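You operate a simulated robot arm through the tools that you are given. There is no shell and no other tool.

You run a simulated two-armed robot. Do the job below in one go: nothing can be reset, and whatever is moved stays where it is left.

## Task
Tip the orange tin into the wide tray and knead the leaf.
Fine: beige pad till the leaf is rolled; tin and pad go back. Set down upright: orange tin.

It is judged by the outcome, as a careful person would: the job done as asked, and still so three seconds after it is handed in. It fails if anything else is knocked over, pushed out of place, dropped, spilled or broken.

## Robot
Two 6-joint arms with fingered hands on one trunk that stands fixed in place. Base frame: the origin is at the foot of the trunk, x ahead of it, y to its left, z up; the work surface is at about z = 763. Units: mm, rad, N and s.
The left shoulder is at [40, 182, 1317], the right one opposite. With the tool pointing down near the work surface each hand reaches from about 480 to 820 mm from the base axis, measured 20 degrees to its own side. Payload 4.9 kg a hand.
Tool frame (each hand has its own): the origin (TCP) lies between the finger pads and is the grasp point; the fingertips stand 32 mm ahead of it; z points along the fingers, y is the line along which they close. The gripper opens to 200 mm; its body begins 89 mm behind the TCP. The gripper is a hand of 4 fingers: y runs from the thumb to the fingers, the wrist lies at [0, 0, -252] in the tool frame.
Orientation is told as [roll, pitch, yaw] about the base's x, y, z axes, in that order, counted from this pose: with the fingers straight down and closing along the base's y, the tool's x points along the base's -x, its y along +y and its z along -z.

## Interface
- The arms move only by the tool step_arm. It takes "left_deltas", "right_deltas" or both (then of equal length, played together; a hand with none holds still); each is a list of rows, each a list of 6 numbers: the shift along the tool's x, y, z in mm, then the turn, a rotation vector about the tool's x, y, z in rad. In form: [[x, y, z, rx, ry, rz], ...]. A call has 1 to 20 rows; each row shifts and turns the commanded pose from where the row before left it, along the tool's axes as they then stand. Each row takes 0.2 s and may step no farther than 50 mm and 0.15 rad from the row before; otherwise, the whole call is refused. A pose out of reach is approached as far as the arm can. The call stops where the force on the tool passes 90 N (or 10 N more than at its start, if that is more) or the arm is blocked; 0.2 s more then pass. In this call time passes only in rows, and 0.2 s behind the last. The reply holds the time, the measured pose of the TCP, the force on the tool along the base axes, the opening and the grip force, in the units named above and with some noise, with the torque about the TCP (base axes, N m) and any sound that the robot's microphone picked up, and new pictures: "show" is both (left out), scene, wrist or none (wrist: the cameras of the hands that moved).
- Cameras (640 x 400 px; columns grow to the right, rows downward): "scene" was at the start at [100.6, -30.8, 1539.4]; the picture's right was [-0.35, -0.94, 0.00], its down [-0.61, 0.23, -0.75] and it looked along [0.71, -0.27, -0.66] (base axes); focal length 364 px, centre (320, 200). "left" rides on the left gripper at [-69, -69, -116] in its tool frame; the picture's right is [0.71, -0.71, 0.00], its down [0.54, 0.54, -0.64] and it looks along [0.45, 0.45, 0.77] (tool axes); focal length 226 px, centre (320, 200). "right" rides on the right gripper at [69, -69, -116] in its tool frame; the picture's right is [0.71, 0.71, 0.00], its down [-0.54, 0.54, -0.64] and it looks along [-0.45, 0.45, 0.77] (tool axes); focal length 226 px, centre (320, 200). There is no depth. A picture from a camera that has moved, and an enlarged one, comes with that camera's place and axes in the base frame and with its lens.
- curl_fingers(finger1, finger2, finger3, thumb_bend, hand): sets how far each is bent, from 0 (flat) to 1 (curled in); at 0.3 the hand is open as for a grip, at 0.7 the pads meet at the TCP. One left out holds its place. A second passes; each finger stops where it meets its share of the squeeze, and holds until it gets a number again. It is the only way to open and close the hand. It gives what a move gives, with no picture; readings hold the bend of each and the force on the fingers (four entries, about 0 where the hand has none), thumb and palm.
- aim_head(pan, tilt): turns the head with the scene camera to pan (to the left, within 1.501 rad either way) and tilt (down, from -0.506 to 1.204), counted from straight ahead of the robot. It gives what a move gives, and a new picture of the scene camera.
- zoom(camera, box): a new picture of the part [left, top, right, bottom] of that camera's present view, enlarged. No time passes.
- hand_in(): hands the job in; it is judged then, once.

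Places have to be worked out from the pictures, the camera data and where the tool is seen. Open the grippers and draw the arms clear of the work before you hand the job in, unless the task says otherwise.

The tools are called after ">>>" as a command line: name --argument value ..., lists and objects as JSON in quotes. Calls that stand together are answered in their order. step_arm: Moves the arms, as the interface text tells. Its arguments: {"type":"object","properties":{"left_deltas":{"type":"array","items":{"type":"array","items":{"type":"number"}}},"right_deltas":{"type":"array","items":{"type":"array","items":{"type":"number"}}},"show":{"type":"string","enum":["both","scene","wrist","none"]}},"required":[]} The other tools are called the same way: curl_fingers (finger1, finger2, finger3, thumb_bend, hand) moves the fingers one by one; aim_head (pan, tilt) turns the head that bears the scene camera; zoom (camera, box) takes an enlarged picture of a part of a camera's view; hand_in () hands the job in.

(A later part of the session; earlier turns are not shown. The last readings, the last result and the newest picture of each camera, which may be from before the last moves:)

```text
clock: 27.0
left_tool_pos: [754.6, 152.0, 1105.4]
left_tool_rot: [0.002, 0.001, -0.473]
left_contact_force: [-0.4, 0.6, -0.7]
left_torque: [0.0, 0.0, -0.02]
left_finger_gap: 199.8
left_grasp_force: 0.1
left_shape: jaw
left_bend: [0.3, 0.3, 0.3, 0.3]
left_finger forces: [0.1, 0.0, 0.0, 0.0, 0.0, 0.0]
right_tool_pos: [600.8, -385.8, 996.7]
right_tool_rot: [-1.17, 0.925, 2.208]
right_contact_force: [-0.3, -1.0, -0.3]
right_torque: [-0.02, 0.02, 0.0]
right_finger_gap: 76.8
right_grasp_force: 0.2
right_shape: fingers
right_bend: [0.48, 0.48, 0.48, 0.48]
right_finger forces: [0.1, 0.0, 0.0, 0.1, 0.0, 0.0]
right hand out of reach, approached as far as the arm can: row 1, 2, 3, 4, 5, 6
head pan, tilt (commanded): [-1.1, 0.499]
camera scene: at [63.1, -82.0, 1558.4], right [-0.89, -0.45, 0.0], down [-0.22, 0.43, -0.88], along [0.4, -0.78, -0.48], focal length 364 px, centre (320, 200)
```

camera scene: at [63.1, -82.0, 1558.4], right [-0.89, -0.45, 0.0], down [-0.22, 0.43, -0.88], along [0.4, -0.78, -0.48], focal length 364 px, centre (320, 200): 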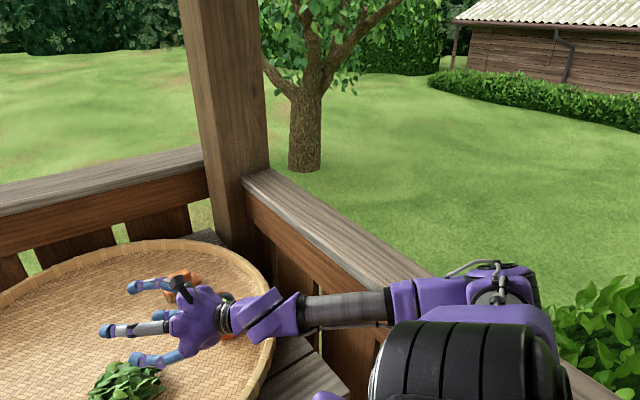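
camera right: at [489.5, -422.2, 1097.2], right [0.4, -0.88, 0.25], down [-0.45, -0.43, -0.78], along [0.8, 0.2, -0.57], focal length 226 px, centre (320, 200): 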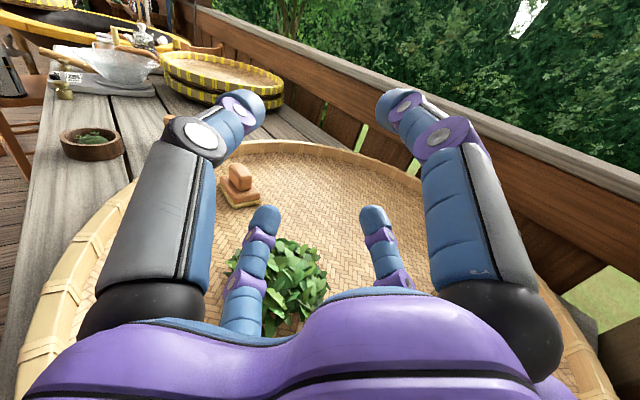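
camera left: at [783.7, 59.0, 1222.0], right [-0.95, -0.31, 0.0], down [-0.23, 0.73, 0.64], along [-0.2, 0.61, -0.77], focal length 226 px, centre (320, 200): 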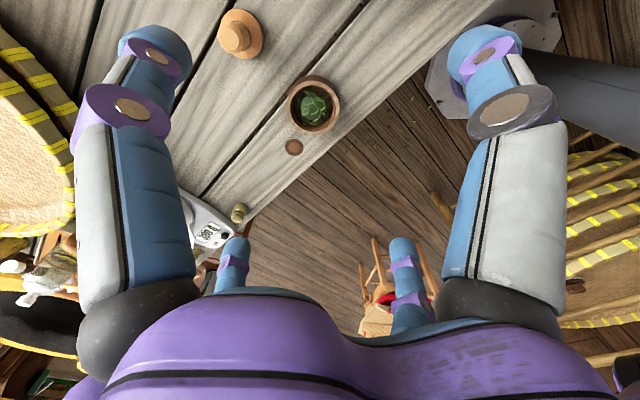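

The hand stays near x = 600 and won't go forward at this heading; the wrist and forearm look lined up. I'll zoom in on the wrist and forearm to see which joints it has before choosing another heading.

>>> zoom --camera "scene" --box '[90, 220, 410, 400]'

>>> zoom --camera "scene" --box '[340, 220, 620, 400]'

```text
2.00 times, centred on (250, 310) of scene
camera zoom: at [63.1, -82.0, 1558.4], right [-0.89, -0.45, 0.0], down [-0.22, 0.43, -0.88], along [0.4, -0.78, -0.48], focal length 728 px, centre (460, -20)
```

zoom: 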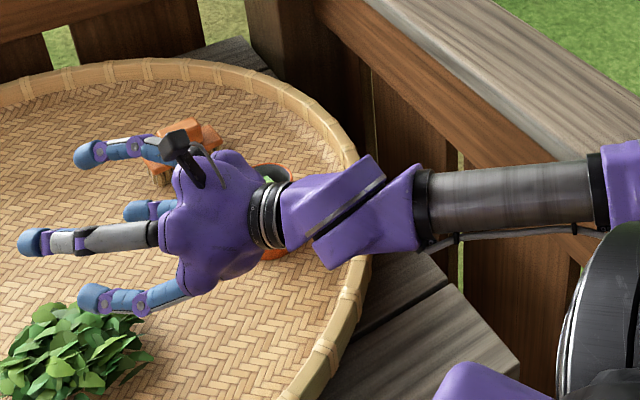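

```text
2.22 times, centred on (480, 310) of scene
camera zoom: at [63.1, -82.0, 1558.4], right [-0.89, -0.45, 0.0], down [-0.22, 0.43, -0.88], along [0.4, -0.78, -0.48], focal length 809 px, centre (-36, -44)
```

zoom: 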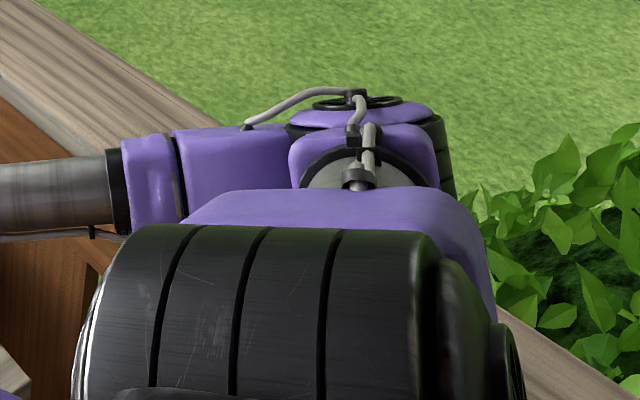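

The close view explains it: the wrist has a slanted joint, so it is singular when the hand lies straight along the forearm, and it gets stuck there. I should keep the hand bent sideways, pointing to the right of the forearm. I'll swing the heading back to the right from here.

>>> step_arm --right_deltas '[[0, 0, 0, -0.0959, 0.0665, 0.0282], [0, 0, 0, -0.0959, 0.0665, 0.0282], [0, 0, 0, -0.0959, 0.0665, 0.0282], [0, 0, 0, -0.0959, 0.0665, 0.0282], [0, 0, 0, -0.0959, 0.0665, 0.0282], [0, 0, 0, -0.0959, 0.0665, 0.0282], [0, 0, 0, -0.0959, 0.0665, 0.0282], [0, 0, 0, -0.0959, 0.0665, 0.0282]]' --show "scene"

```text
clock: 27.8
left_tool_pos: [754.2, 155.1, 1103.0]
left_tool_rot: [0.0, 0.002, -0.472]
left_contact_force: [-0.2, -1.1, 0.2]
left_torque: [-0.04, 0.03, 0.01]
left_finger_gap: 200.0
left_grasp_force: 0.0
left_shape: jaw
left_bend: [0.3, 0.3, 0.3, 0.3]
left_finger forces: [0.0, 0.0, 0.1, 0.1, 0.0, 0.0]
right_tool_pos: [606.3, -410.3, 1020.1]
right_tool_rot: [-0.996, 1.111, 2.071]
right_contact_force: [-0.1, -0.4, -1.4]
right_torque: [0.0, -0.07, -0.01]
right_finger_gap: 76.7
right_grasp_force: 0.0
right_shape: fingers
right_bend: [0.48, 0.48, 0.48, 0.48]
right_finger forces: [0.1, 0.0, 0.0, 0.0, 0.1, 0.1]
right hand out of reach, approached as far as the arm can: row 3, 4
head pan, tilt (commanded): [-1.1, 0.499]
stopped in row 4 (right hand): the arm was blocked; the commanded pose is now the measured one
camera scene: at [65.7, -80.2, 1558.4], right [-0.89, -0.46, 0.0], down [-0.22, 0.42, -0.88], along [0.4, -0.78, -0.48], focal length 364 px, centre (320, 200)
```

scene: 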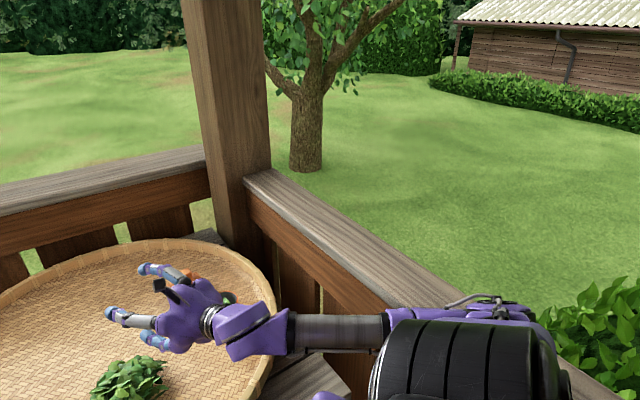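

The elbow met the body again because the wrist sits too close in (about 460 mm from the shoulder). I'll push the hand forward and up so the arm extends and the elbow lifts away from the trunk.

>>> step_arm --right_deltas '[[4.0, -6.0, 8.7, 0, 0, 0], [4.0, -6.0, 8.7, 0, 0, 0], [4.0, -6.0, 8.7, 0, 0, 0], [4.0, -6.0, 8.7, 0, 0, 0], [4.0, -6.0, 8.7, 0, 0, 0], [4.0, -6.0, 8.7, 0, 0, 0], [4.0, -6.0, 8.7, 0, 0, 0], [4.0, -6.0, 8.7, 0, 0, 0]]' --show "scene"

```text
clock: 29.6
left_tool_pos: [754.3, 150.9, 1104.4]
left_tool_rot: [0.003, 0.001, -0.474]
left_contact_force: [-0.4, 0.0, 0.1]
left_torque: [-0.02, -0.03, -0.02]
left_finger_gap: 199.7
left_grasp_force: 0.1
left_shape: jaw
left_bend: [0.3, 0.3, 0.3, 0.3]
left_finger forces: [0.1, 0.0, 0.0, 0.0, 0.1, 0.1]
right_tool_pos: [628.4, -421.3, 1069.1]
right_tool_rot: [-1.004, 1.109, 2.06]
right_contact_force: [0.3, -0.3, 0.4]
right_torque: [-0.03, 0.06, 0.01]
right_finger_gap: 76.9
right_grasp_force: 0.1
right_shape: fingers
right_bend: [0.48, 0.48, 0.48, 0.48]
right_finger forces: [0.0, 0.0, 0.0, 0.0, 0.0, 0.0]
right hand out of reach, approached as far as the arm can: row 1, 2, 3, 4, 5, 6, 7, 8
head pan, tilt (commanded): [-1.1, 0.499]
camera scene: at [63.1, -82.0, 1558.4], right [-0.89, -0.45, 0.0], down [-0.22, 0.43, -0.88], along [0.4, -0.78, -0.48], focal length 364 px, centre (320, 200)
```

scene: 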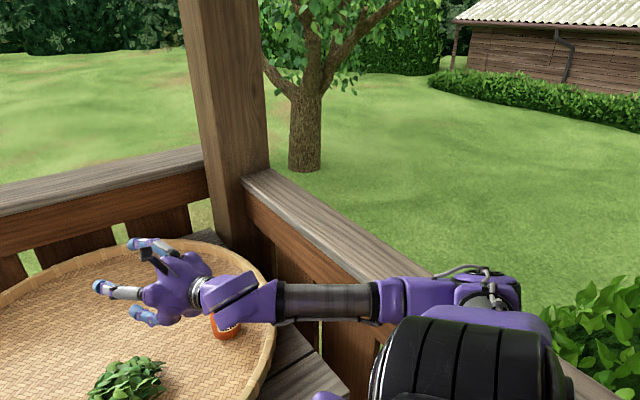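

The contact is released again. The elbow seems to be at its folding limit, so I'll tilt the hand back down, which moves the wrist up and forward and unfolds the arm. Then I'll reassess from there.

>>> step_arm --right_deltas '[[0, 0, 0, -0.0465, -0.1106, 0], [0, 0, 0, -0.0465, -0.1106, 0], [0, 0, 0, -0.0465, -0.1106, 0], [0, 0, 0, -0.0465, -0.1106, 0], [0, 0, 0, -0.0465, -0.1106, 0], [0, 0, 0, -0.0465, -0.1106, 0], [0, 0, 0, -0.0465, -0.1106, 0]]' --show "scene"

```text
clock: 31.2
left_tool_pos: [754.3, 153.8, 1104.7]
left_tool_rot: [0.002, -0.002, -0.474]
left_contact_force: [-0.2, 1.4, -0.5]
left_torque: [-0.06, 0.04, -0.03]
left_finger_gap: 199.8
left_grasp_force: 0.0
left_shape: jaw
left_bend: [0.3, 0.3, 0.3, 0.3]
left_finger forces: [0.1, 0.0, 0.0, 0.0, 0.0, 0.1]
right_tool_pos: [597.6, -397.1, 1044.0]
right_tool_rot: [-0.202, 0.475, 2.656]
right_contact_force: [-0.1, 0.7, 0.7]
right_torque: [-0.12, 0.05, -0.07]
right_finger_gap: 76.5
right_grasp_force: 0.0
right_shape: fingers
right_bend: [0.48, 0.48, 0.48, 0.48]
right_finger forces: [0.1, 0.0, 0.0, 0.1, 0.0, 0.1]
right hand out of reach, approached as far as the arm can: row 1, 2, 3, 6, 7
head pan, tilt (commanded): [-1.1, 0.499]
camera scene: at [63.4, -79.6, 1558.5], right [-0.89, -0.45, 0.0], down [-0.22, 0.42, -0.88], along [0.4, -0.78, -0.48], focal length 364 px, centre (320, 200)
```

scene: 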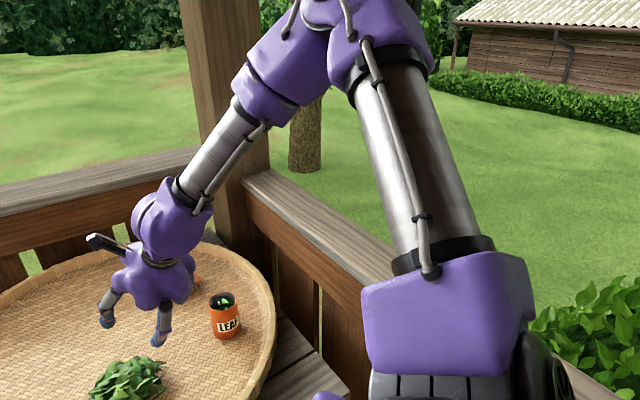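

The arm has swung back to an elbow-up posture with the hand pointing mostly down at (598, -397, 1044), touching nothing. From here I'll move over the heap, at height, in small steps, and then raise the hand gradually while keeping it pointed slightly right of the forearm.

>>> step_arm --right_deltas '[[4.66, -9.1, 4.3, 0, 0, 0], [4.66, -9.1, 4.3, 0, 0, 0], [4.66, -9.1, 4.3, 0, 0, 0], [4.66, -9.1, 4.3, 0, 0, 0], [4.66, -9.1, 4.3, 0, 0, 0], [4.66, -9.1, 4.3, 0, 0, 0], [4.66, -9.1, 4.3, 0, 0, 0], [4.66, -9.1, 4.3, 0, 0, 0], [4.66, -9.1, 4.3, 0, 0, 0], [4.66, -9.1, 4.3, 0, 0, 0]]' --show "scene"

```text
clock: 33.4
left_tool_pos: [754.7, 150.6, 1105.6]
left_tool_rot: [0.002, 0.001, -0.474]
left_contact_force: [-0.7, -0.1, -0.5]
left_torque: [0.05, 0.01, 0.02]
left_finger_gap: 199.9
left_grasp_force: 0.0
left_shape: jaw
left_bend: [0.3, 0.3, 0.3, 0.3]
left_finger forces: [0.0, 0.0, 0.0, 0.0, 0.1, 0.0]
right_tool_pos: [603.3, -389.0, 1028.3]
right_tool_rot: [-0.206, 0.455, 2.667]
right_contact_force: [0.5, 0.4, -0.1]
right_torque: [-0.01, -0.02, -0.04]
right_finger_gap: 76.4
right_grasp_force: 0.0
right_shape: fingers
right_bend: [0.48, 0.48, 0.48, 0.48]
right_finger forces: [0.0, 0.0, 0.0, 0.0, 0.1, 0.0]
right hand out of reach, approached as far as the arm can: row 1, 2, 3, 4, 5, 6, 7, 8, 9, 10
head pan, tilt (commanded): [-1.1, 0.499]
camera scene: at [63.1, -82.0, 1558.4], right [-0.89, -0.45, 0.0], down [-0.22, 0.43, -0.88], along [0.4, -0.78, -0.48], focal length 364 px, centre (320, 200)
```

scene: 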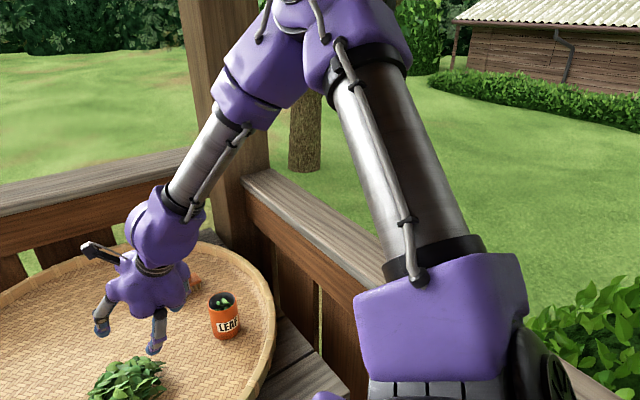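

It barely moved forward again. The tool roll I've built up (-2.36) may have run a wrist joint to its limit, so I'll unwind the roll in place and then test whether the arm moves forward freely.

>>> step_arm --right_deltas '[[0, 0, 0, 0, 0, 0.14], [0, 0, 0, 0, 0, 0.14], [0, 0, 0, 0, 0, 0.14], [0, 0, 0, 0, 0, 0.14], [0, 0, 0, 0, 0, 0.14], [0, 0, 0, 0, 0, 0.14], [0, 0, 0, 0, 0, 0.14], [0, 0, 0, 0, 0, 0.14], [0, 0, 0, 0, 0, 0.14], [0, 0, 0, 0, 0, 0.14], [0, 0, 0, 0, 0, 0.14], [0, 0, 0, 0, 0, 0.14], [0, 0, 0, 0, 0, 0.14], [0, 0, 0, 0, 0, 0.14], [0, 0, 0, 0, 0, 0.14], [0, 0, 0, 0, 0, 0.14], [0, 0, 0, 0, 0, 0.14], [0, 0, 0, 0, 0, 0.14]]' --show "scene"

```text
clock: 37.2
left_tool_pos: [754.4, 150.8, 1105.0]
left_tool_rot: [0.002, -0.001, -0.476]
left_contact_force: [0.1, 0.6, 0.7]
left_torque: [-0.03, -0.04, 0.0]
left_finger_gap: 200.1
left_grasp_force: 0.1
left_shape: jaw
left_bend: [0.3, 0.3, 0.3, 0.3]
left_finger forces: [0.0, 0.0, 0.1, 0.1, 0.1, 0.0]
right_tool_pos: [603.3, -389.6, 1027.8]
right_tool_rot: [-0.114, -0.476, 0.221]
right_contact_force: [0.5, 0.5, -0.2]
right_torque: [0.0, -0.02, 0.04]
right_finger_gap: 76.8
right_grasp_force: 0.1
right_shape: fingers
right_bend: [0.48, 0.48, 0.48, 0.48]
right_finger forces: [0.0, 0.0, 0.0, 0.0, 0.1, 0.0]
head pan, tilt (commanded): [-1.1, 0.499]
camera scene: at [63.1, -82.0, 1558.4], right [-0.89, -0.45, 0.0], down [-0.22, 0.43, -0.88], along [0.4, -0.78, -0.48], focal length 364 px, centre (320, 200)
```

scene: 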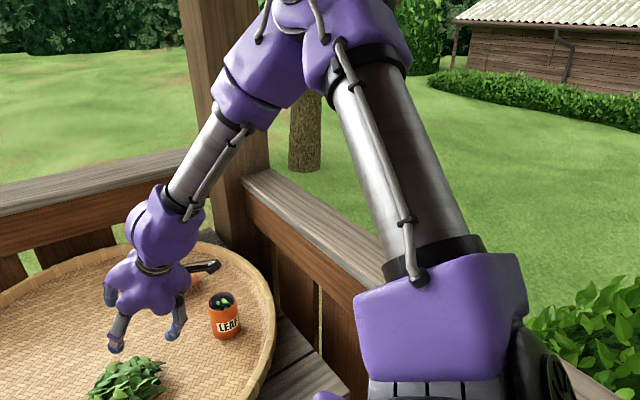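

The roll joint turned back freely. Now a small forward test from here.

>>> step_arm --right_deltas '[[-10.1, 5.7, 4.6, 0, 0, 0], [-10.1, 5.7, 4.6, 0, 0, 0], [-10.1, 5.7, 4.6, 0, 0, 0], [-10.1, 5.7, 4.6, 0, 0, 0]]' --show "none"

```text
clock: 38.2
left_tool_pos: [754.7, 151.7, 1105.7]
left_tool_rot: [0.004, 0.0, -0.475]
left_contact_force: [0.1, 0.2, -1.2]
left_torque: [0.02, 0.0, 0.02]
left_finger_gap: 199.6
left_grasp_force: 0.0
left_shape: jaw
left_bend: [0.3, 0.3, 0.3, 0.3]
left_finger forces: [0.0, 0.1, 0.0, 0.0, 0.0, 0.0]
right_tool_pos: [606.0, -390.6, 1029.0]
right_tool_rot: [-0.116, -0.475, 0.224]
right_contact_force: [0.0, 0.0, -0.9]
right_torque: [0.0, 0.01, -0.01]
right_finger_gap: 76.5
right_grasp_force: 0.0
right_shape: fingers
right_bend: [0.48, 0.48, 0.48, 0.48]
right_finger forces: [0.1, 0.0, 0.1, 0.1, 0.0, 0.0]
right hand out of reach, approached as far as the arm can: row 1, 2, 3, 4
head pan, tilt (commanded): [-1.1, 0.499]
```

Working through the poses, every stuck pose fits one picture. The arm has its elbow above the shoulder line and its first joint is at a stop. It needs the elbow hanging down instead, like the left arm has. I'll move the hand out to the right, where the upper arm points straight sideways, so that I can then lower the elbow.

>>> step_arm --right_deltas '[[7.54, -18.4, -1.13, 0, 0, 0], [7.54, -18.4, -1.13, 0, 0, 0], [7.54, -18.4, -1.13, 0, 0, 0], [7.54, -18.4, -1.13, 0, 0, 0], [7.54, -18.4, -1.13, 0, 0, 0], [7.54, -18.4, -1.13, 0, 0, 0], [7.54, -18.4, -1.13, 0, 0, 0], [7.54, -18.4, -1.13, 0, 0, 0], [7.54, -18.4, -1.13, 0, 0, 0], [7.54, -18.4, -1.13, 0, 0, 0]]' --show "scene"

```text
clock: 40.4
left_tool_pos: [753.7, 152.5, 1105.2]
left_tool_rot: [0.004, 0.001, -0.472]
left_contact_force: [-0.5, -0.3, -0.3]
left_torque: [-0.05, 0.03, -0.02]
left_finger_gap: 200.0
left_grasp_force: 0.1
left_shape: jaw
left_bend: [0.3, 0.3, 0.3, 0.3]
left_finger forces: [0.1, 0.1, 0.0, 0.1, 0.0, 0.0]
right_tool_pos: [582.3, -567.2, 1027.9]
right_tool_rot: [-0.117, -0.474, 0.226]
right_contact_force: [0.4, -0.5, 0.5]
right_torque: [0.03, 0.02, -0.02]
right_finger_gap: 76.5
right_grasp_force: 0.0
right_shape: fingers
right_bend: [0.48, 0.48, 0.48, 0.48]
right_finger forces: [0.0, 0.0, 0.1, 0.0, 0.0, 0.1]
right hand out of reach, approached as far as the arm can: row 9, 10
head pan, tilt (commanded): [-1.1, 0.499]
camera scene: at [63.3, -81.5, 1558.4], right [-0.89, -0.45, 0.0], down [-0.22, 0.43, -0.88], along [0.4, -0.78, -0.48], focal length 364 px, centre (320, 200)
```

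scene: 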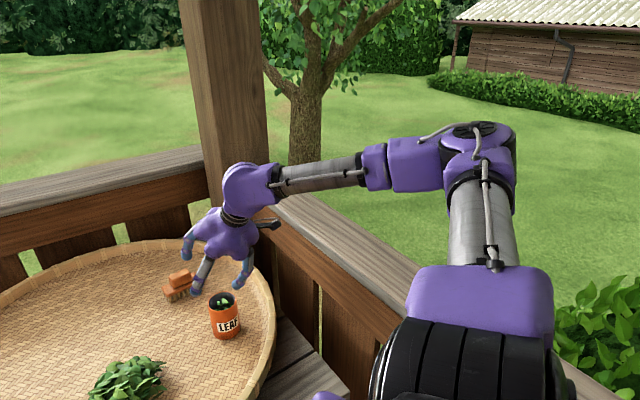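

The hand reached the sideways limit with the elbow level and far right, as expected. It's above the tin, so I'll turn the tool to point straight down while keeping the wrist in place, which brings the hand back behind the rim and clear of the tin.

>>> step_arm --right_deltas '[[24.55, 5.41, -1.26, -0.0215, 0.0976, 0], [24.55, 5.41, -1.26, -0.0215, 0.0976, 0], [24.55, 5.41, -1.26, -0.0215, 0.0976, 0], [24.55, 5.41, -1.26, -0.0215, 0.0976, 0]]' --show "scene"

```text
clock: 41.4
left_tool_pos: [753.5, 152.1, 1104.4]
left_tool_rot: [0.001, -0.001, -0.475]
left_contact_force: [-0.6, 0.8, 0.0]
left_torque: [-0.01, 0.0, -0.04]
left_finger_gap: 199.9
left_grasp_force: 0.1
left_shape: jaw
left_bend: [0.3, 0.3, 0.3, 0.3]
left_finger forces: [0.0, 0.0, 0.1, 0.0, 0.0, 0.0]
right_tool_pos: [484.0, -565.8, 1000.0]
right_tool_rot: [-0.022, -0.085, 0.196]
right_contact_force: [0.5, -0.8, 0.3]
right_torque: [-0.01, 0.0, -0.02]
right_finger_gap: 76.5
right_grasp_force: 0.0
right_shape: fingers
right_bend: [0.48, 0.48, 0.48, 0.48]
right_finger forces: [0.0, 0.1, 0.0, 0.0, 0.0, 0.0]
head pan, tilt (commanded): [-1.1, 0.499]
camera scene: at [63.1, -82.0, 1558.4], right [-0.89, -0.45, 0.0], down [-0.22, 0.43, -0.88], along [0.4, -0.78, -0.48], focal length 364 px, centre (320, 200)
```

scene: 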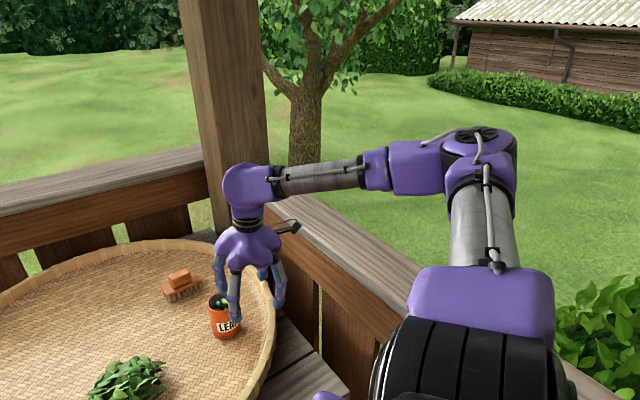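

With the wrist held in place, the reorientation went without any warning. Next I'll lower the wrist along the direction that should make the elbow drop below the shoulder line. The hand stays above rim height, just outside the tray.

>>> step_arm --right_deltas '[[5.65, -0.1, 12.7, 0, 0, 0], [5.65, -0.1, 12.7, 0, 0, 0], [5.65, -0.1, 12.7, 0, 0, 0], [5.65, -0.1, 12.7, 0, 0, 0], [5.65, -0.1, 12.7, 0, 0, 0], [5.65, -0.1, 12.7, 0, 0, 0], [5.65, -0.1, 12.7, 0, 0, 0], [5.65, -0.1, 12.7, 0, 0, 0]]' --show "scene"

```text
clock: 43.2
left_tool_pos: [754.3, 152.1, 1105.5]
left_tool_rot: [0.001, -0.001, -0.475]
left_contact_force: [-0.3, 0.0, 0.6]
left_torque: [0.01, 0.0, -0.01]
left_finger_gap: 200.1
left_grasp_force: 0.1
left_shape: jaw
left_bend: [0.3, 0.3, 0.3, 0.3]
left_finger forces: [0.0, 0.0, 0.0, 0.1, 0.0, 0.1]
right_tool_pos: [458.3, -569.3, 899.1]
right_tool_rot: [-0.022, -0.087, 0.195]
right_contact_force: [-0.4, 0.0, -1.4]
right_torque: [0.01, -0.01, 0.01]
right_finger_gap: 76.5
right_grasp_force: 0.0
right_shape: fingers
right_bend: [0.48, 0.48, 0.48, 0.48]
right_finger forces: [0.1, 0.0, 0.0, 0.0, 0.0, 0.1]
right hand out of reach, approached as far as the arm can: row 2, 3, 7
head pan, tilt (commanded): [-1.1, 0.499]
camera scene: at [63.1, -82.2, 1558.4], right [-0.89, -0.45, 0.0], down [-0.22, 0.43, -0.88], along [0.4, -0.78, -0.48], focal length 364 px, centre (320, 200)
```

scene: 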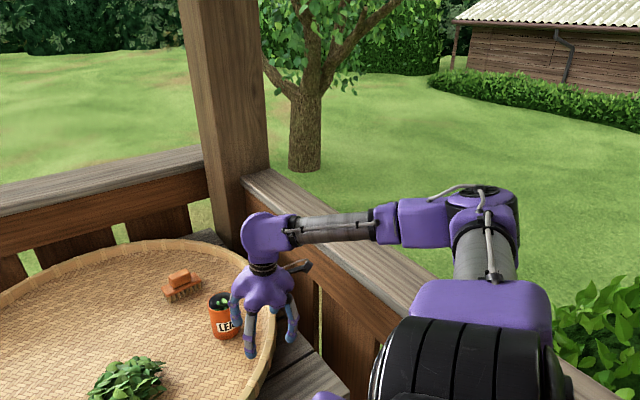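

The elbow is now level with the shoulder and slightly below it. Next I'll move the wrist inward and a bit lower, which should only be possible with the elbow hanging down. The fingertips stay above the rim.

>>> step_arm --right_deltas '[[-4.6, 11.8, 4.0, 0, 0, 0], [-4.6, 11.8, 4.0, 0, 0, 0], [-4.6, 11.8, 4.0, 0, 0, 0], [-4.6, 11.8, 4.0, 0, 0, 0], [-4.6, 11.8, 4.0, 0, 0, 0], [-4.6, 11.8, 4.0, 0, 0, 0], [-4.6, 11.8, 4.0, 0, 0, 0], [-4.6, 11.8, 4.0, 0, 0, 0]]' --show "scene"

```text
clock: 45.0
left_tool_pos: [753.0, 153.3, 1105.4]
left_tool_rot: [0.0, -0.003, -0.474]
left_contact_force: [-0.4, 1.2, 0.5]
left_torque: [-0.09, -0.02, -0.03]
left_finger_gap: 200.0
left_grasp_force: 0.1
left_shape: jaw
left_bend: [0.3, 0.3, 0.3, 0.3]
left_finger forces: [0.0, 0.0, 0.0, 0.0, 0.0, 0.1]
right_tool_pos: [478.7, -466.3, 868.6]
right_tool_rot: [-0.022, -0.086, 0.197]
right_contact_force: [-0.2, 1.3, -0.2]
right_torque: [-0.06, 0.02, 0.04]
right_finger_gap: 76.5
right_grasp_force: 0.0
right_shape: fingers
right_bend: [0.48, 0.48, 0.48, 0.48]
right_finger forces: [0.1, 0.1, 0.0, 0.1, 0.0, 0.0]
head pan, tilt (commanded): [-1.1, 0.499]
camera scene: at [62.3, -80.6, 1558.5], right [-0.89, -0.45, 0.0], down [-0.22, 0.43, -0.88], along [0.4, -0.78, -0.48], focal length 364 px, centre (320, 200)
```

scene: 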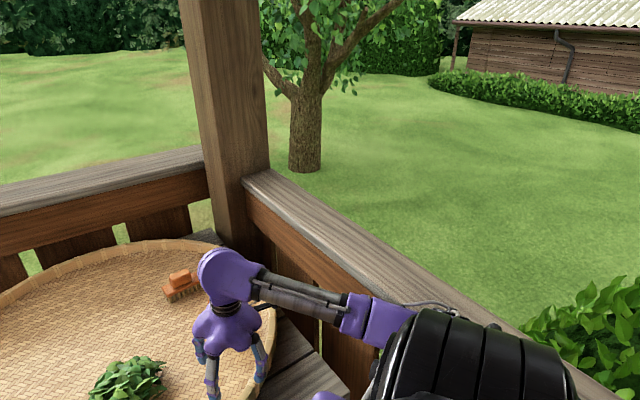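

The elbow is now hanging down, with no reach warnings, and the arm should be much freer. I'll raise the hand, then turn it to the slanted grasp orientation (heading 30 degrees right, 45 degrees down) about the wrist, well above the tin.

>>> step_arm --right_deltas '[[0, 0, -25, 0, 0, 0], [0, 0, -25, 0, 0, 0], [0, 0, -25, 0, 0, 0], [0, 0, -25, 0, 0, 0], [0, 0, 0, 0, 0, 0.144], [0, 0, 0, 0, 0, 0.144], [0, 0, 0, 0, 0, 0.144], [0, 0, 0, 0, 0, 0.144], [0, 0, 0, 0, 0, 0.144], [0, -9.8, 0, 0.039, 0, 0], [-35.66, 0, -2.54, 0, -0.142, 0], [-35.66, 0, -2.54, 0, -0.142, 0], [-35.66, 0, -2.54, 0, -0.142, 0], [-35.66, 0, -2.54, 0, -0.142, 0], [-35.66, 0, -2.54, 0, -0.142, 0]]' --show "scene"

```text
clock: 48.2
left_tool_pos: [754.4, 151.9, 1104.7]
left_tool_rot: [0.003, -0.001, -0.474]
left_contact_force: [-0.6, -0.5, -0.2]
left_torque: [0.02, 0.01, -0.01]
left_finger_gap: 199.8
left_grasp_force: 0.1
left_shape: jaw
left_bend: [0.3, 0.3, 0.3, 0.3]
left_finger forces: [0.0, 0.1, 0.0, 0.1, 0.0, 0.1]
right_tool_pos: [602.7, -556.9, 1041.9]
right_tool_rot: [0.003, -0.792, -0.526]
right_contact_force: [0.3, 0.3, -0.2]
right_torque: [-0.03, 0.01, -0.02]
right_finger_gap: 76.7
right_grasp_force: 0.1
right_shape: fingers
right_bend: [0.48, 0.48, 0.48, 0.48]
right_finger forces: [0.1, 0.0, 0.1, 0.0, 0.0, 0.0]
head pan, tilt (commanded): [-1.1, 0.499]
camera scene: at [63.1, -82.0, 1558.4], right [-0.89, -0.45, 0.0], down [-0.22, 0.43, -0.88], along [0.4, -0.78, -0.48], focal length 364 px, centre (320, 200)
```

scene: 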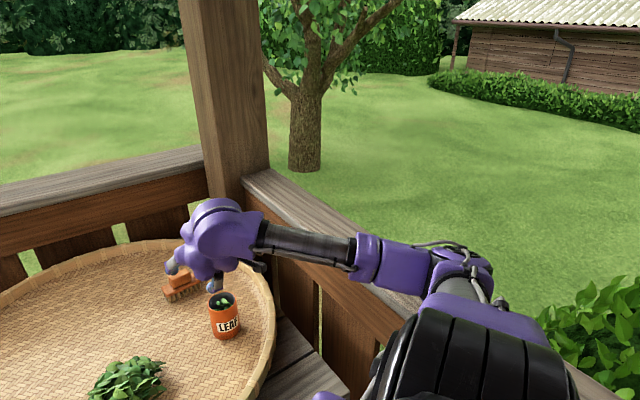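

That worked cleanly: the hand is at (603, -557, 1042), slanted 45 degrees, with no warnings. Before grasping I'll rehearse the carry to the heap with the empty hand, turning the heading to -10 degrees and levelling the hand.

>>> step_arm --right_deltas '[[6.8, 29.5, 0.5, 0, 0, 0], [6.8, 29.5, 0.5, 0, 0, 0], [6.8, 29.5, 0.5, 0, 0, 0], [6.8, 29.5, 0.5, 0, 0, 0], [6.8, 29.5, 0.5, 0, 0, 0], [6.8, 29.5, 0.5, 0, 0, 0], [6.8, 29.5, 0.5, 0, 0, 0], [6.8, 29.5, 0.5, 0, 0, 0], [0, 0, 0, -0.083, 0, -0.082], [0, 0, 0, -0.083, 0, -0.082], [0, 0, 0, -0.083, 0, -0.082], [0, 0, 0, 0, -0.131, 0], [0, 0, 0, 0, -0.131, 0], [0, 0, 0, 0, -0.131, 0], [0, 0, 0, 0, -0.131, 0], [0, 0, 0, 0, -0.131, 0], [0, 0, 0, 0, -0.131, 0]]' --show "scene"

```text
clock: 51.8
left_tool_pos: [753.3, 151.8, 1106.0]
left_tool_rot: [0.002, 0.001, -0.475]
left_contact_force: [-0.1, -0.5, 0.9]
left_torque: [0.01, -0.01, 0.0]
left_finger_gap: 199.9
left_grasp_force: 0.0
left_shape: jaw
left_bend: [0.3, 0.3, 0.3, 0.3]
left_finger forces: [0.0, 0.2, 0.1, 0.1, 0.0, 0.0]
right_tool_pos: [691.1, -333.1, 1000.3]
right_tool_rot: [2.795, -1.562, -2.969]
right_contact_force: [1.2, 0.0, 0.1]
right_torque: [0.0, 0.05, -0.01]
right_finger_gap: 76.7
right_grasp_force: 0.1
right_shape: fingers
right_bend: [0.48, 0.48, 0.48, 0.48]
right_finger forces: [0.0, 0.1, 0.1, 0.0, 0.0, 0.1]
head pan, tilt (commanded): [-1.1, 0.499]
camera scene: at [63.1, -82.0, 1558.4], right [-0.89, -0.45, 0.0], down [-0.22, 0.43, -0.88], along [0.4, -0.78, -0.48], focal length 364 px, centre (320, 200)
```

scene: 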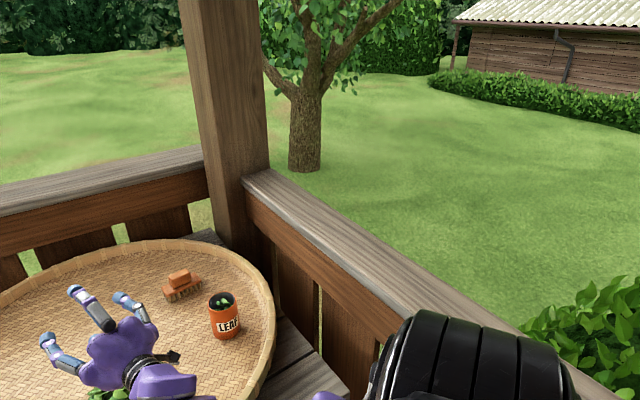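

The level pose over the heap was reached exactly and without warnings. Now I'll rehearse the pour roll.

>>> step_arm --right_deltas '[[0, 0, 0, 0, 0, -0.139], [0, 0, 0, 0, 0, -0.139], [0, 0, 0, 0, 0, -0.139], [0, 0, 0, 0, 0, -0.139], [0, 0, 0, 0, 0, -0.139], [0, 0, 0, 0, 0, -0.139], [0, 0, 0, 0, 0, -0.139], [0, 0, 0, 0, 0, -0.139], [0, 0, 0, 0, 0, -0.139], [0, 0, 0, 0, 0, -0.139], [0, 0, 0, 0, 0, -0.139], [0, 0, 0, 0, 0, -0.139], [0, 0, 0, 0, 0, -0.139], [0, 0, 0, 0, 0, -0.139], [0, 0, 0, 0, 0, -0.139], [0, 0, 0, 0, 0, -0.139], [0, 0, 0, 0, 0, -0.139]]' --show "scene"

>>> aim_head --pan -0.5 --tilt 0.75

```text
clock: 55.4
left_tool_pos: [754.0, 151.4, 1105.0]
left_tool_rot: [0.001, 0.0, -0.475]
left_contact_force: [-0.3, -0.2, 0.9]
left_torque: [-0.03, -0.01, 0.01]
left_finger_gap: 199.6
left_grasp_force: 0.0
left_shape: jaw
left_bend: [0.3, 0.3, 0.3, 0.3]
left_finger forces: [0.0, 0.1, 0.1, 0.1, 0.1, 0.1]
right_tool_pos: [690.0, -337.2, 996.7]
right_tool_rot: [-1.593, 0.79, 1.375]
right_contact_force: [-0.4, -0.6, 0.0]
right_torque: [0.0, -0.01, -0.01]
right_finger_gap: 76.7
right_grasp_force: 0.1
right_shape: fingers
right_bend: [0.48, 0.48, 0.48, 0.48]
right_finger forces: [0.1, 0.1, 0.0, 0.1, 0.0, 0.2]
right hand out of reach, approached as far as the arm can: row 17
head pan, tilt (commanded): [-1.1, 0.499]
camera scene: at [63.1, -82.0, 1558.4], right [-0.89, -0.45, 0.0], down [-0.22, 0.43, -0.88], along [0.4, -0.78, -0.48], focal length 364 px, centre (320, 200)
```

scene: 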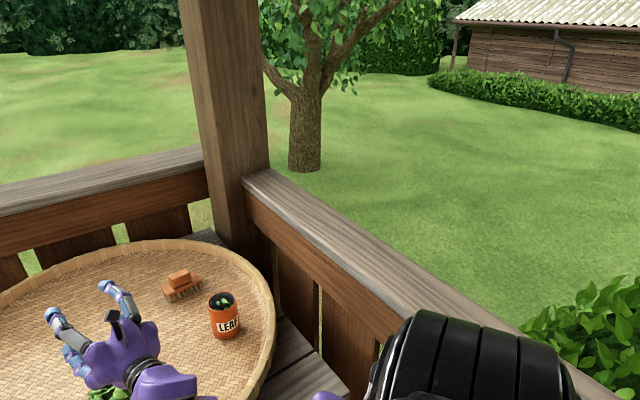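

```text
clock: 56.4
left_tool_pos: [754.2, 152.1, 1104.7]
left_tool_rot: [0.002, 0.0, -0.473]
left_contact_force: [0.1, 0.4, 0.4]
left_torque: [0.0, 0.0, -0.03]
left_finger_gap: 199.9
left_grasp_force: 0.1
left_shape: jaw
left_bend: [0.3, 0.3, 0.3, 0.3]
left_finger forces: [0.1, 0.0, 0.0, 0.0, 0.0, 0.1]
right_tool_pos: [690.7, -336.6, 997.3]
right_tool_rot: [-1.593, 0.785, 1.374]
right_contact_force: [-0.5, -0.1, 0.1]
right_torque: [-0.01, 0.01, 0.0]
right_finger_gap: 76.5
right_grasp_force: 0.0
right_shape: fingers
right_bend: [0.48, 0.48, 0.48, 0.48]
right_finger forces: [0.1, 0.0, 0.1, 0.0, 0.0, 0.0]
head pan, tilt (commanded): [-0.499, 0.75]
camera scene: at [94.5, -40.6, 1536.5], right [-0.48, -0.88, 0.0], down [-0.6, 0.33, -0.73], along [0.64, -0.35, -0.68], focal length 364 px, centre (320, 200)
```

scene: 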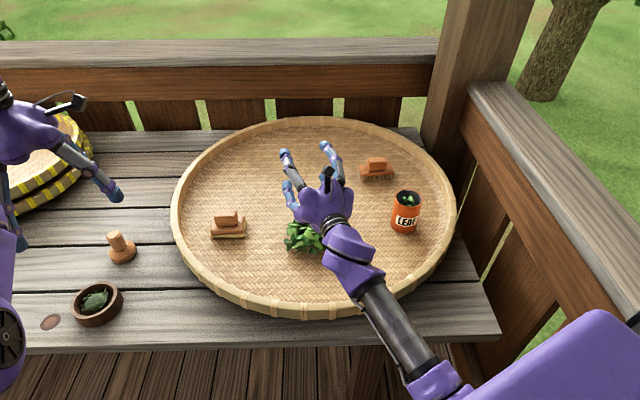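

The roll reached about -2.36, right at the edge of the joint's range. Rolling the other way should leave more room, so I'll unwind and rehearse the positive direction.

>>> step_arm --right_deltas '[[0, 0, 0, 0, 0, 0.1475], [0, 0, 0, 0, 0, 0.1475], [0, 0, 0, 0, 0, 0.1475], [0, 0, 0, 0, 0, 0.1475], [0, 0, 0, 0, 0, 0.1475], [0, 0, 0, 0, 0, 0.1475], [0, 0, 0, 0, 0, 0.1475], [0, 0, 0, 0, 0, 0.1475], [0, 0, 0, 0, 0, 0.1475], [0, 0, 0, 0, 0, 0.1475], [0, 0, 0, 0, 0, 0.1475], [0, 0, 0, 0, 0, 0.1475], [0, 0, 0, 0, 0, 0.1475], [0, 0, 0, 0, 0, 0.1475], [0, 0, 0, 0, 0, 0.1475], [0, 0, 0, 0, 0, 0.1475]]' --show "none"

>>> step_arm --right_deltas '[[0, 0, 0, 0, 0, 0.1475], [0, 0, 0, 0, 0, 0.1475], [0, 0, 0, 0, 0, 0.1475], [0, 0, 0, 0, 0, 0.1475], [0, 0, 0, 0, 0, 0.1475], [0, 0, 0, 0, 0, 0.1475], [0, 0, 0, 0, 0, 0.1475], [0, 0, 0, 0, 0, 0.1475], [0, 0, 0, 0, 0, 0.1475], [0, 0, 0, 0, 0, 0.1475], [0, 0, 0, 0, 0, 0.1475], [0, 0, 0, 0, 0, 0.1475], [0, 0, 0, 0, 0, 0.1475], [0, 0, 0, 0, 0, 0.1475], [0, 0, 0, 0, 0, 0.1475], [0, 0, 0, 0, 0, 0.1475], [0, 0, 0, 0, 0, 0.1475]]' --show "wrist"

```text
clock: 59.8
left_tool_pos: [752.9, 151.9, 1105.4]
left_tool_rot: [0.004, 0.0, -0.476]
left_contact_force: [-0.4, 0.0, -0.2]
left_torque: [0.03, 0.0, 0.0]
left_finger_gap: 199.9
left_grasp_force: 0.1
left_shape: jaw
left_bend: [0.3, 0.3, 0.3, 0.3]
left_finger forces: [0.0, 0.0, 0.0, 0.1, 0.0, 0.0]
right_tool_pos: [691.2, -337.3, 996.8]
right_tool_rot: [2.873, -1.563, -3.051]
right_contact_force: [-0.3, -0.7, 0.0]
right_torque: [-0.01, -0.02, 0.0]
right_finger_gap: 76.6
right_grasp_force: 0.1
right_shape: fingers
right_bend: [0.48, 0.48, 0.48, 0.48]
right_finger forces: [0.0, 0.0, 0.0, 0.1, 0.0, 0.0]
head pan, tilt (commanded): [-0.499, 0.75]
```

```text
clock: 63.4
left_tool_pos: [753.4, 151.5, 1104.8]
left_tool_rot: [0.001, 0.0, -0.474]
left_contact_force: [0.0, -1.0, 0.6]
left_torque: [-0.01, -0.02, -0.01]
left_finger_gap: 200.0
left_grasp_force: 0.0
left_shape: jaw
left_bend: [0.3, 0.3, 0.3, 0.3]
left_finger forces: [0.0, 0.1, 0.0, 0.1, 0.0, 0.1]
right_tool_pos: [691.2, -337.1, 997.1]
right_tool_rot: [1.583, 0.937, -1.738]
right_contact_force: [-0.5, 0.6, 0.3]
right_torque: [-0.01, 0.02, 0.02]
right_finger_gap: 76.7
right_grasp_force: 0.0
right_shape: fingers
right_bend: [0.48, 0.48, 0.48, 0.48]
right_finger forces: [0.1, 0.0, 0.0, 0.0, 0.0, 0.0]
head pan, tilt (commanded): [-0.499, 0.75]
camera right: at [594.1, -222.2, 1010.8], right [-0.03, -0.15, 0.99], down [-0.76, -0.63, -0.12], along [0.64, -0.76, -0.09], focal length 226 px, centre (320, 200)
```

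right: 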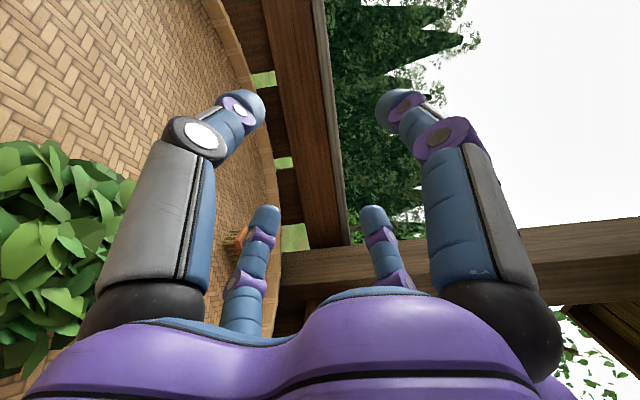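

Positive roll reached +2.5 rad with no warning, so I'll grasp with the fingers on one diagonal (roll -0.785) and pour by rolling +180 degrees. Now I'll unwind to the grasp orientation and open the fingers to a width that just clears the tin.

>>> step_arm --right_deltas '[[0, 0, 0, 0, 0, -0.1475], [0, 0, 0, 0, 0, -0.1475], [0, 0, 0, 0, 0, -0.1475], [0, 0, 0, 0, 0, -0.1475], [0, 0, 0, 0, 0, -0.1475], [0, 0, 0, 0, 0, -0.1475], [0, 0, 0, 0, 0, -0.1475], [0, 0, 0, 0, 0, -0.1475], [0, 0, 0, 0, 0, -0.1475], [0, 0, 0, 0, 0, -0.1475], [0, 0, 0, 0, 0, -0.1475], [0, 0, 0, 0, 0, -0.1475], [0, 0, 0, 0, 0, -0.1475], [0, 0, 0, 0, 0, -0.1475], [0, 0, 0, 0, 0, -0.1475], [0, 0, 0, 0, 0, -0.1475], [0, 0, 0, 0, 0, -0.1475], [0, 0, 0, 0, 0, -0.1475], [0, 0, 0, 0, 0, -0.1475], [0, 0, 0, 0, 0, -0.1475]]' --show "none"

>>> step_arm --right_deltas '[[0, 0, 0, 0, 0, -0.1475], [0, 0, 0, 0, 0, -0.1475], [0, 0, 0, 0, 0, -0.047], [0, 0, 0, -0.0926, 0.0926, 0], [0, 0, 0, -0.0926, 0.0926, 0], [0, 0, 0, -0.0926, 0.0926, 0], [0, 0, 0, -0.0926, 0.0926, 0], [0, 0, 0, -0.0926, 0.0926, 0], [0, 0, 0, -0.0926, 0.0926, 0], [0, 0, 0, 0.058, 0.058, 0.0825], [0, 0, 0, 0.058, 0.058, 0.0825], [0, 0, 0, 0.058, 0.058, 0.0825]]' --show "none"

>>> curl_fingers --hand "right" --finger1 0.38 --finger2 0.38 --finger3 0.38 --thumb_bend 0.38

```text
clock: 67.6
left_tool_pos: [754.0, 150.9, 1104.8]
left_tool_rot: [0.002, 0.0, -0.474]
left_contact_force: [0.0, 0.4, -0.1]
left_torque: [-0.04, -0.03, 0.0]
left_finger_gap: 200.1
left_grasp_force: 0.2
left_shape: jaw
left_bend: [0.3, 0.3, 0.3, 0.3]
left_finger forces: [0.1, 0.0, 0.1, 0.0, 0.1, 0.1]
right_tool_pos: [689.8, -335.6, 996.7]
right_tool_rot: [-1.588, -1.124, 1.408]
right_contact_force: [0.2, 0.6, -0.2]
right_torque: [0.01, 0.05, -0.02]
right_finger_gap: 76.7
right_grasp_force: 0.0
right_shape: fingers
right_bend: [0.48, 0.48, 0.48, 0.48]
right_finger forces: [0.0, 0.0, 0.0, 0.0, 0.1, 0.0]
head pan, tilt (commanded): [-0.499, 0.75]
```

```text
clock: 70.2
left_tool_pos: [754.1, 150.8, 1105.8]
left_tool_rot: [0.001, 0.0, -0.477]
left_contact_force: [0.9, 1.5, 0.7]
left_torque: [0.03, -0.03, 0.04]
left_finger_gap: 199.8
left_grasp_force: 0.1
left_shape: jaw
left_bend: [0.3, 0.3, 0.3, 0.3]
left_finger forces: [0.0, 0.0, 0.1, 0.0, 0.1, 0.0]
right_tool_pos: [690.6, -337.5, 997.4]
right_tool_rot: [-0.618, -0.529, 0.43]
right_contact_force: [0.3, -0.3, -0.8]
right_torque: [0.02, -0.02, 0.02]
right_finger_gap: 76.6
right_grasp_force: 0.0
right_shape: fingers
right_bend: [0.48, 0.48, 0.48, 0.48]
right_finger forces: [0.1, 0.1, 0.0, 0.0, 0.1, 0.0]
head pan, tilt (commanded): [-0.499, 0.75]
```

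```text
clock: 71.2
left_tool_pos: [753.7, 151.4, 1105.5]
left_tool_rot: [0.002, 0.002, -0.475]
left_contact_force: [0.1, 0.4, 1.1]
left_torque: [0.03, -0.02, 0.02]
left_finger_gap: 199.8
left_grasp_force: 0.1
left_shape: jaw
left_bend: [0.3, 0.3, 0.3, 0.3]
left_finger forces: [0.0, 0.0, 0.0, 0.0, 0.0, 0.1]
right_tool_pos: [690.1, -336.2, 997.4]
right_tool_rot: [-0.618, -0.53, 0.43]
right_contact_force: [0.6, 0.5, 0.4]
right_torque: [0.0, 0.04, 0.02]
right_finger_gap: 112.5
right_grasp_force: 0.1
right_shape: fingers
right_bend: [0.38, 0.38, 0.38, 0.38]
right_finger forces: [0.1, 0.1, 0.0, 0.0, 0.0, 0.0]
head pan, tilt (commanded): [-0.499, 0.75]
```

The gap reads 112 mm at a bend of 0.38, so I need about 0.30 to clear the tin. I'll open a little more and move above the tin.

>>> curl_fingers --hand "right" --finger1 0.29 --finger2 0.29 --finger3 0.29 --thumb_bend 0.29

>>> step_arm --right_deltas '[[17.9, -19.6, 5.5, 0, 0, 0], [17.9, -19.6, 5.5, 0, 0, 0], [17.9, -19.6, 5.5, 0, 0, 0], [17.9, -19.6, 5.5, 0, 0, 0], [17.9, -19.6, 5.5, 0, 0, 0], [17.9, -19.6, 5.5, 0, 0, 0], [17.9, -19.6, 5.5, 0, 0, 0], [17.9, -19.6, 5.5, 0, 0, 0], [17.9, -19.6, 5.5, 0, 0, 0], [17.9, -19.6, 5.5, 0, 0, 0]]' --show "both"

```text
clock: 72.2
left_tool_pos: [754.7, 151.1, 1105.9]
left_tool_rot: [0.001, 0.0, -0.474]
left_contact_force: [0.0, 0.2, -0.6]
left_torque: [-0.01, 0.04, 0.0]
left_finger_gap: 200.1
left_grasp_force: 0.0
left_shape: jaw
left_bend: [0.3, 0.3, 0.3, 0.3]
left_finger forces: [0.0, 0.0, 0.1, 0.0, 0.0, 0.0]
right_tool_pos: [690.3, -336.4, 996.1]
right_tool_rot: [-0.616, -0.529, 0.432]
right_contact_force: [0.6, 0.3, 0.8]
right_torque: [0.02, 0.0, 0.0]
right_finger_gap: 144.6
right_grasp_force: 0.1
right_shape: fingers
right_bend: [0.28, 0.28, 0.28, 0.28]
right_finger forces: [0.1, 0.1, 0.0, 0.0, 0.1, 0.0]
head pan, tilt (commanded): [-0.499, 0.75]
```

```text
clock: 74.4
left_tool_pos: [754.9, 152.0, 1104.8]
left_tool_rot: [0.001, 0.0, -0.475]
left_contact_force: [0.5, 1.5, 0.5]
left_torque: [-0.07, 0.03, 0.02]
left_finger_gap: 199.7
left_grasp_force: 0.0
left_shape: jaw
left_bend: [0.3, 0.3, 0.3, 0.3]
left_finger forces: [0.1, 0.0, 0.0, 0.0, 0.0, 0.0]
right_tool_pos: [599.1, -590.7, 967.3]
right_tool_rot: [-0.617, -0.53, 0.432]
right_contact_force: [0.1, 0.1, 0.1]
right_torque: [-0.03, 0.01, -0.02]
right_finger_gap: 144.4
right_grasp_force: 0.0
right_shape: fingers
right_bend: [0.28, 0.28, 0.28, 0.28]
right_finger forces: [0.0, 0.1, 0.1, 0.0, 0.0, 0.0]
head pan, tilt (commanded): [-0.499, 0.75]
camera scene: at [95.1, -39.7, 1536.4], right [-0.48, -0.88, 0.0], down [-0.6, 0.33, -0.73], along [0.64, -0.35, -0.68], focal length 364 px, centre (320, 200)
camera right: at [478.8, -634.1, 1047.5], right [-0.61, 0.35, -0.71], down [-0.01, 0.89, 0.45], along [0.79, 0.28, -0.54], focal length 226 px, centre (320, 200)
```

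scene: 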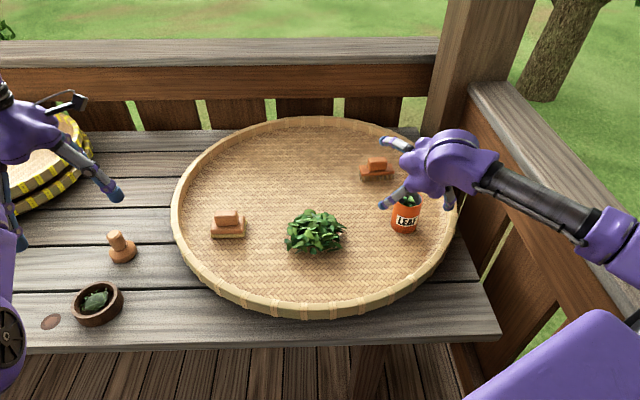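
right: 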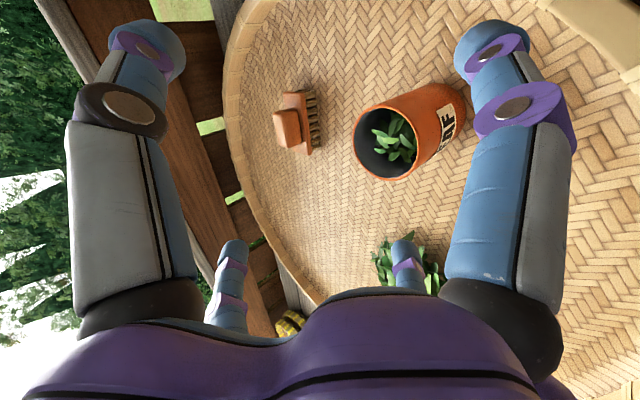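

The hand is poised above the tin with the fingers on the diagonals. I'll zoom in on the wrist view to refine the tin's position relative to the tool.

>>> zoom --camera "right" --box '[330, 60, 490, 200]'

>>> zoom --camera "scene" --box '[370, 170, 460, 250]'

```text
2.86 times, centred on (410, 130) of right
camera zoom: at [478.8, -634.1, 1047.5], right [-0.61, 0.35, -0.71], down [-0.01, 0.89, 0.45], along [0.79, 0.28, -0.54], focal length 646 px, centre (63, 400)
```

zoom: 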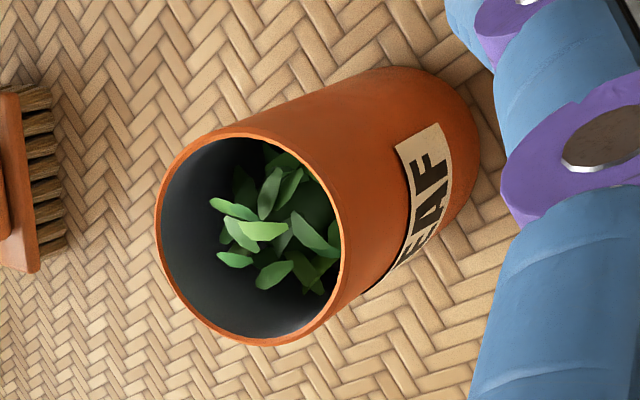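

```text
5.00 times, centred on (415, 210) of scene
camera zoom: at [95.1, -39.7, 1536.4], right [-0.48, -0.88, 0.0], down [-0.6, 0.33, -0.73], along [0.64, -0.35, -0.68], focal length 1821 px, centre (-155, 150)
```

zoom: 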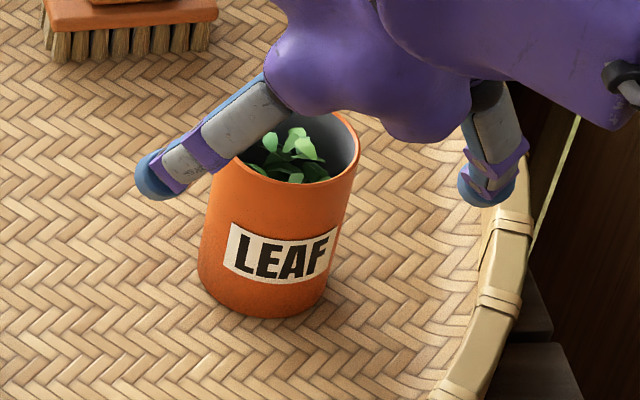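

Comparing fingertip positions in the pictures, the true opening at a bend of 0.28 is about 200 mm, much wider than the gap reading suggests. That's too wide this near the tray floor. I judge the tin's axis at about (608, -598), with its top near z = 868. I'll bend the fingers to 0.47, steepen the hand to 60 degrees, and position it directly above the tin.

>>> curl_fingers --hand "right" --finger1 0.47 --finger2 0.47 --finger3 0.47 --thumb_bend 0.47

>>> step_arm --right_deltas '[[0, 0, 0, -0.0926, 0.0926, 0], [0, 0, 0, -0.0926, 0.0926, 0], [-2, -4, -4, 0, 0, 0]]' --show "both"

```text
clock: 75.4
left_tool_pos: [754.3, 151.6, 1105.4]
left_tool_rot: [0.001, -0.001, -0.474]
left_contact_force: [0.2, -0.1, -0.3]
left_torque: [-0.01, 0.02, 0.01]
left_finger_gap: 199.7
left_grasp_force: 0.1
left_shape: jaw
left_bend: [0.3, 0.3, 0.3, 0.3]
left_finger forces: [0.0, 0.1, 0.0, 0.1, 0.0, 0.0]
right_tool_pos: [597.1, -590.8, 967.6]
right_tool_rot: [-0.618, -0.529, 0.43]
right_contact_force: [-0.2, 0.4, 0.3]
right_torque: [-0.01, 0.04, 0.01]
right_finger_gap: 80.5
right_grasp_force: 0.0
right_shape: fingers
right_bend: [0.47, 0.47, 0.47, 0.47]
right_finger forces: [0.0, 0.0, 0.1, 0.1, 0.1, 0.0]
head pan, tilt (commanded): [-0.499, 0.75]
```

```text
clock: 76.2
left_tool_pos: [754.3, 150.7, 1104.8]
left_tool_rot: [0.002, -0.002, -0.475]
left_contact_force: [0.7, -0.5, -0.6]
left_torque: [-0.02, 0.02, 0.01]
left_finger_gap: 200.1
left_grasp_force: 0.0
left_shape: jaw
left_bend: [0.3, 0.3, 0.3, 0.3]
left_finger forces: [0.0, 0.0, 0.0, 0.1, 0.1, 0.0]
right_tool_pos: [599.6, -592.5, 972.1]
right_tool_rot: [-0.388, -0.367, 0.331]
right_contact_force: [0.3, 0.4, -0.4]
right_torque: [0.01, 0.01, 0.01]
right_finger_gap: 80.3
right_grasp_force: 0.1
right_shape: fingers
right_bend: [0.47, 0.47, 0.47, 0.47]
right_finger forces: [0.1, 0.0, 0.0, 0.1, 0.0, 0.0]
head pan, tilt (commanded): [-0.499, 0.75]
camera scene: at [94.9, -40.5, 1536.4], right [-0.48, -0.88, 0.0], down [-0.6, 0.33, -0.73], along [0.64, -0.35, -0.68], focal length 364 px, centre (320, 200)
camera right: at [500.6, -647.9, 1071.2], right [-0.75, 0.43, -0.5], down [0.1, 0.82, 0.56], along [0.66, 0.37, -0.66], focal length 226 px, centre (320, 200)
```

scene: 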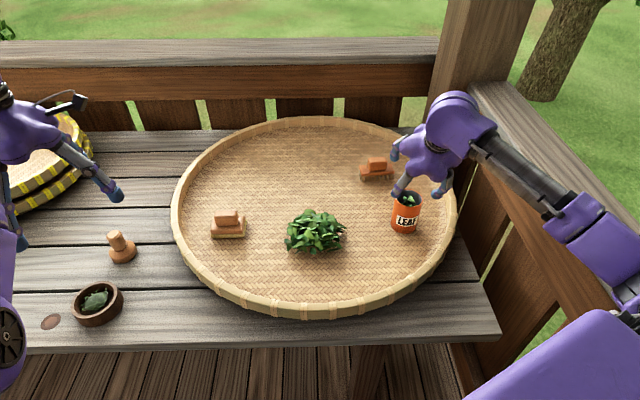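
right: 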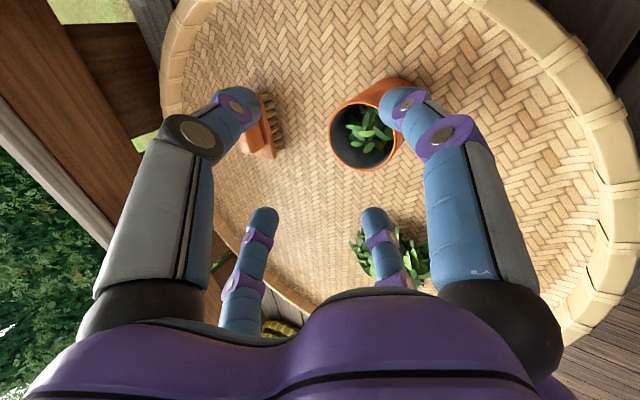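

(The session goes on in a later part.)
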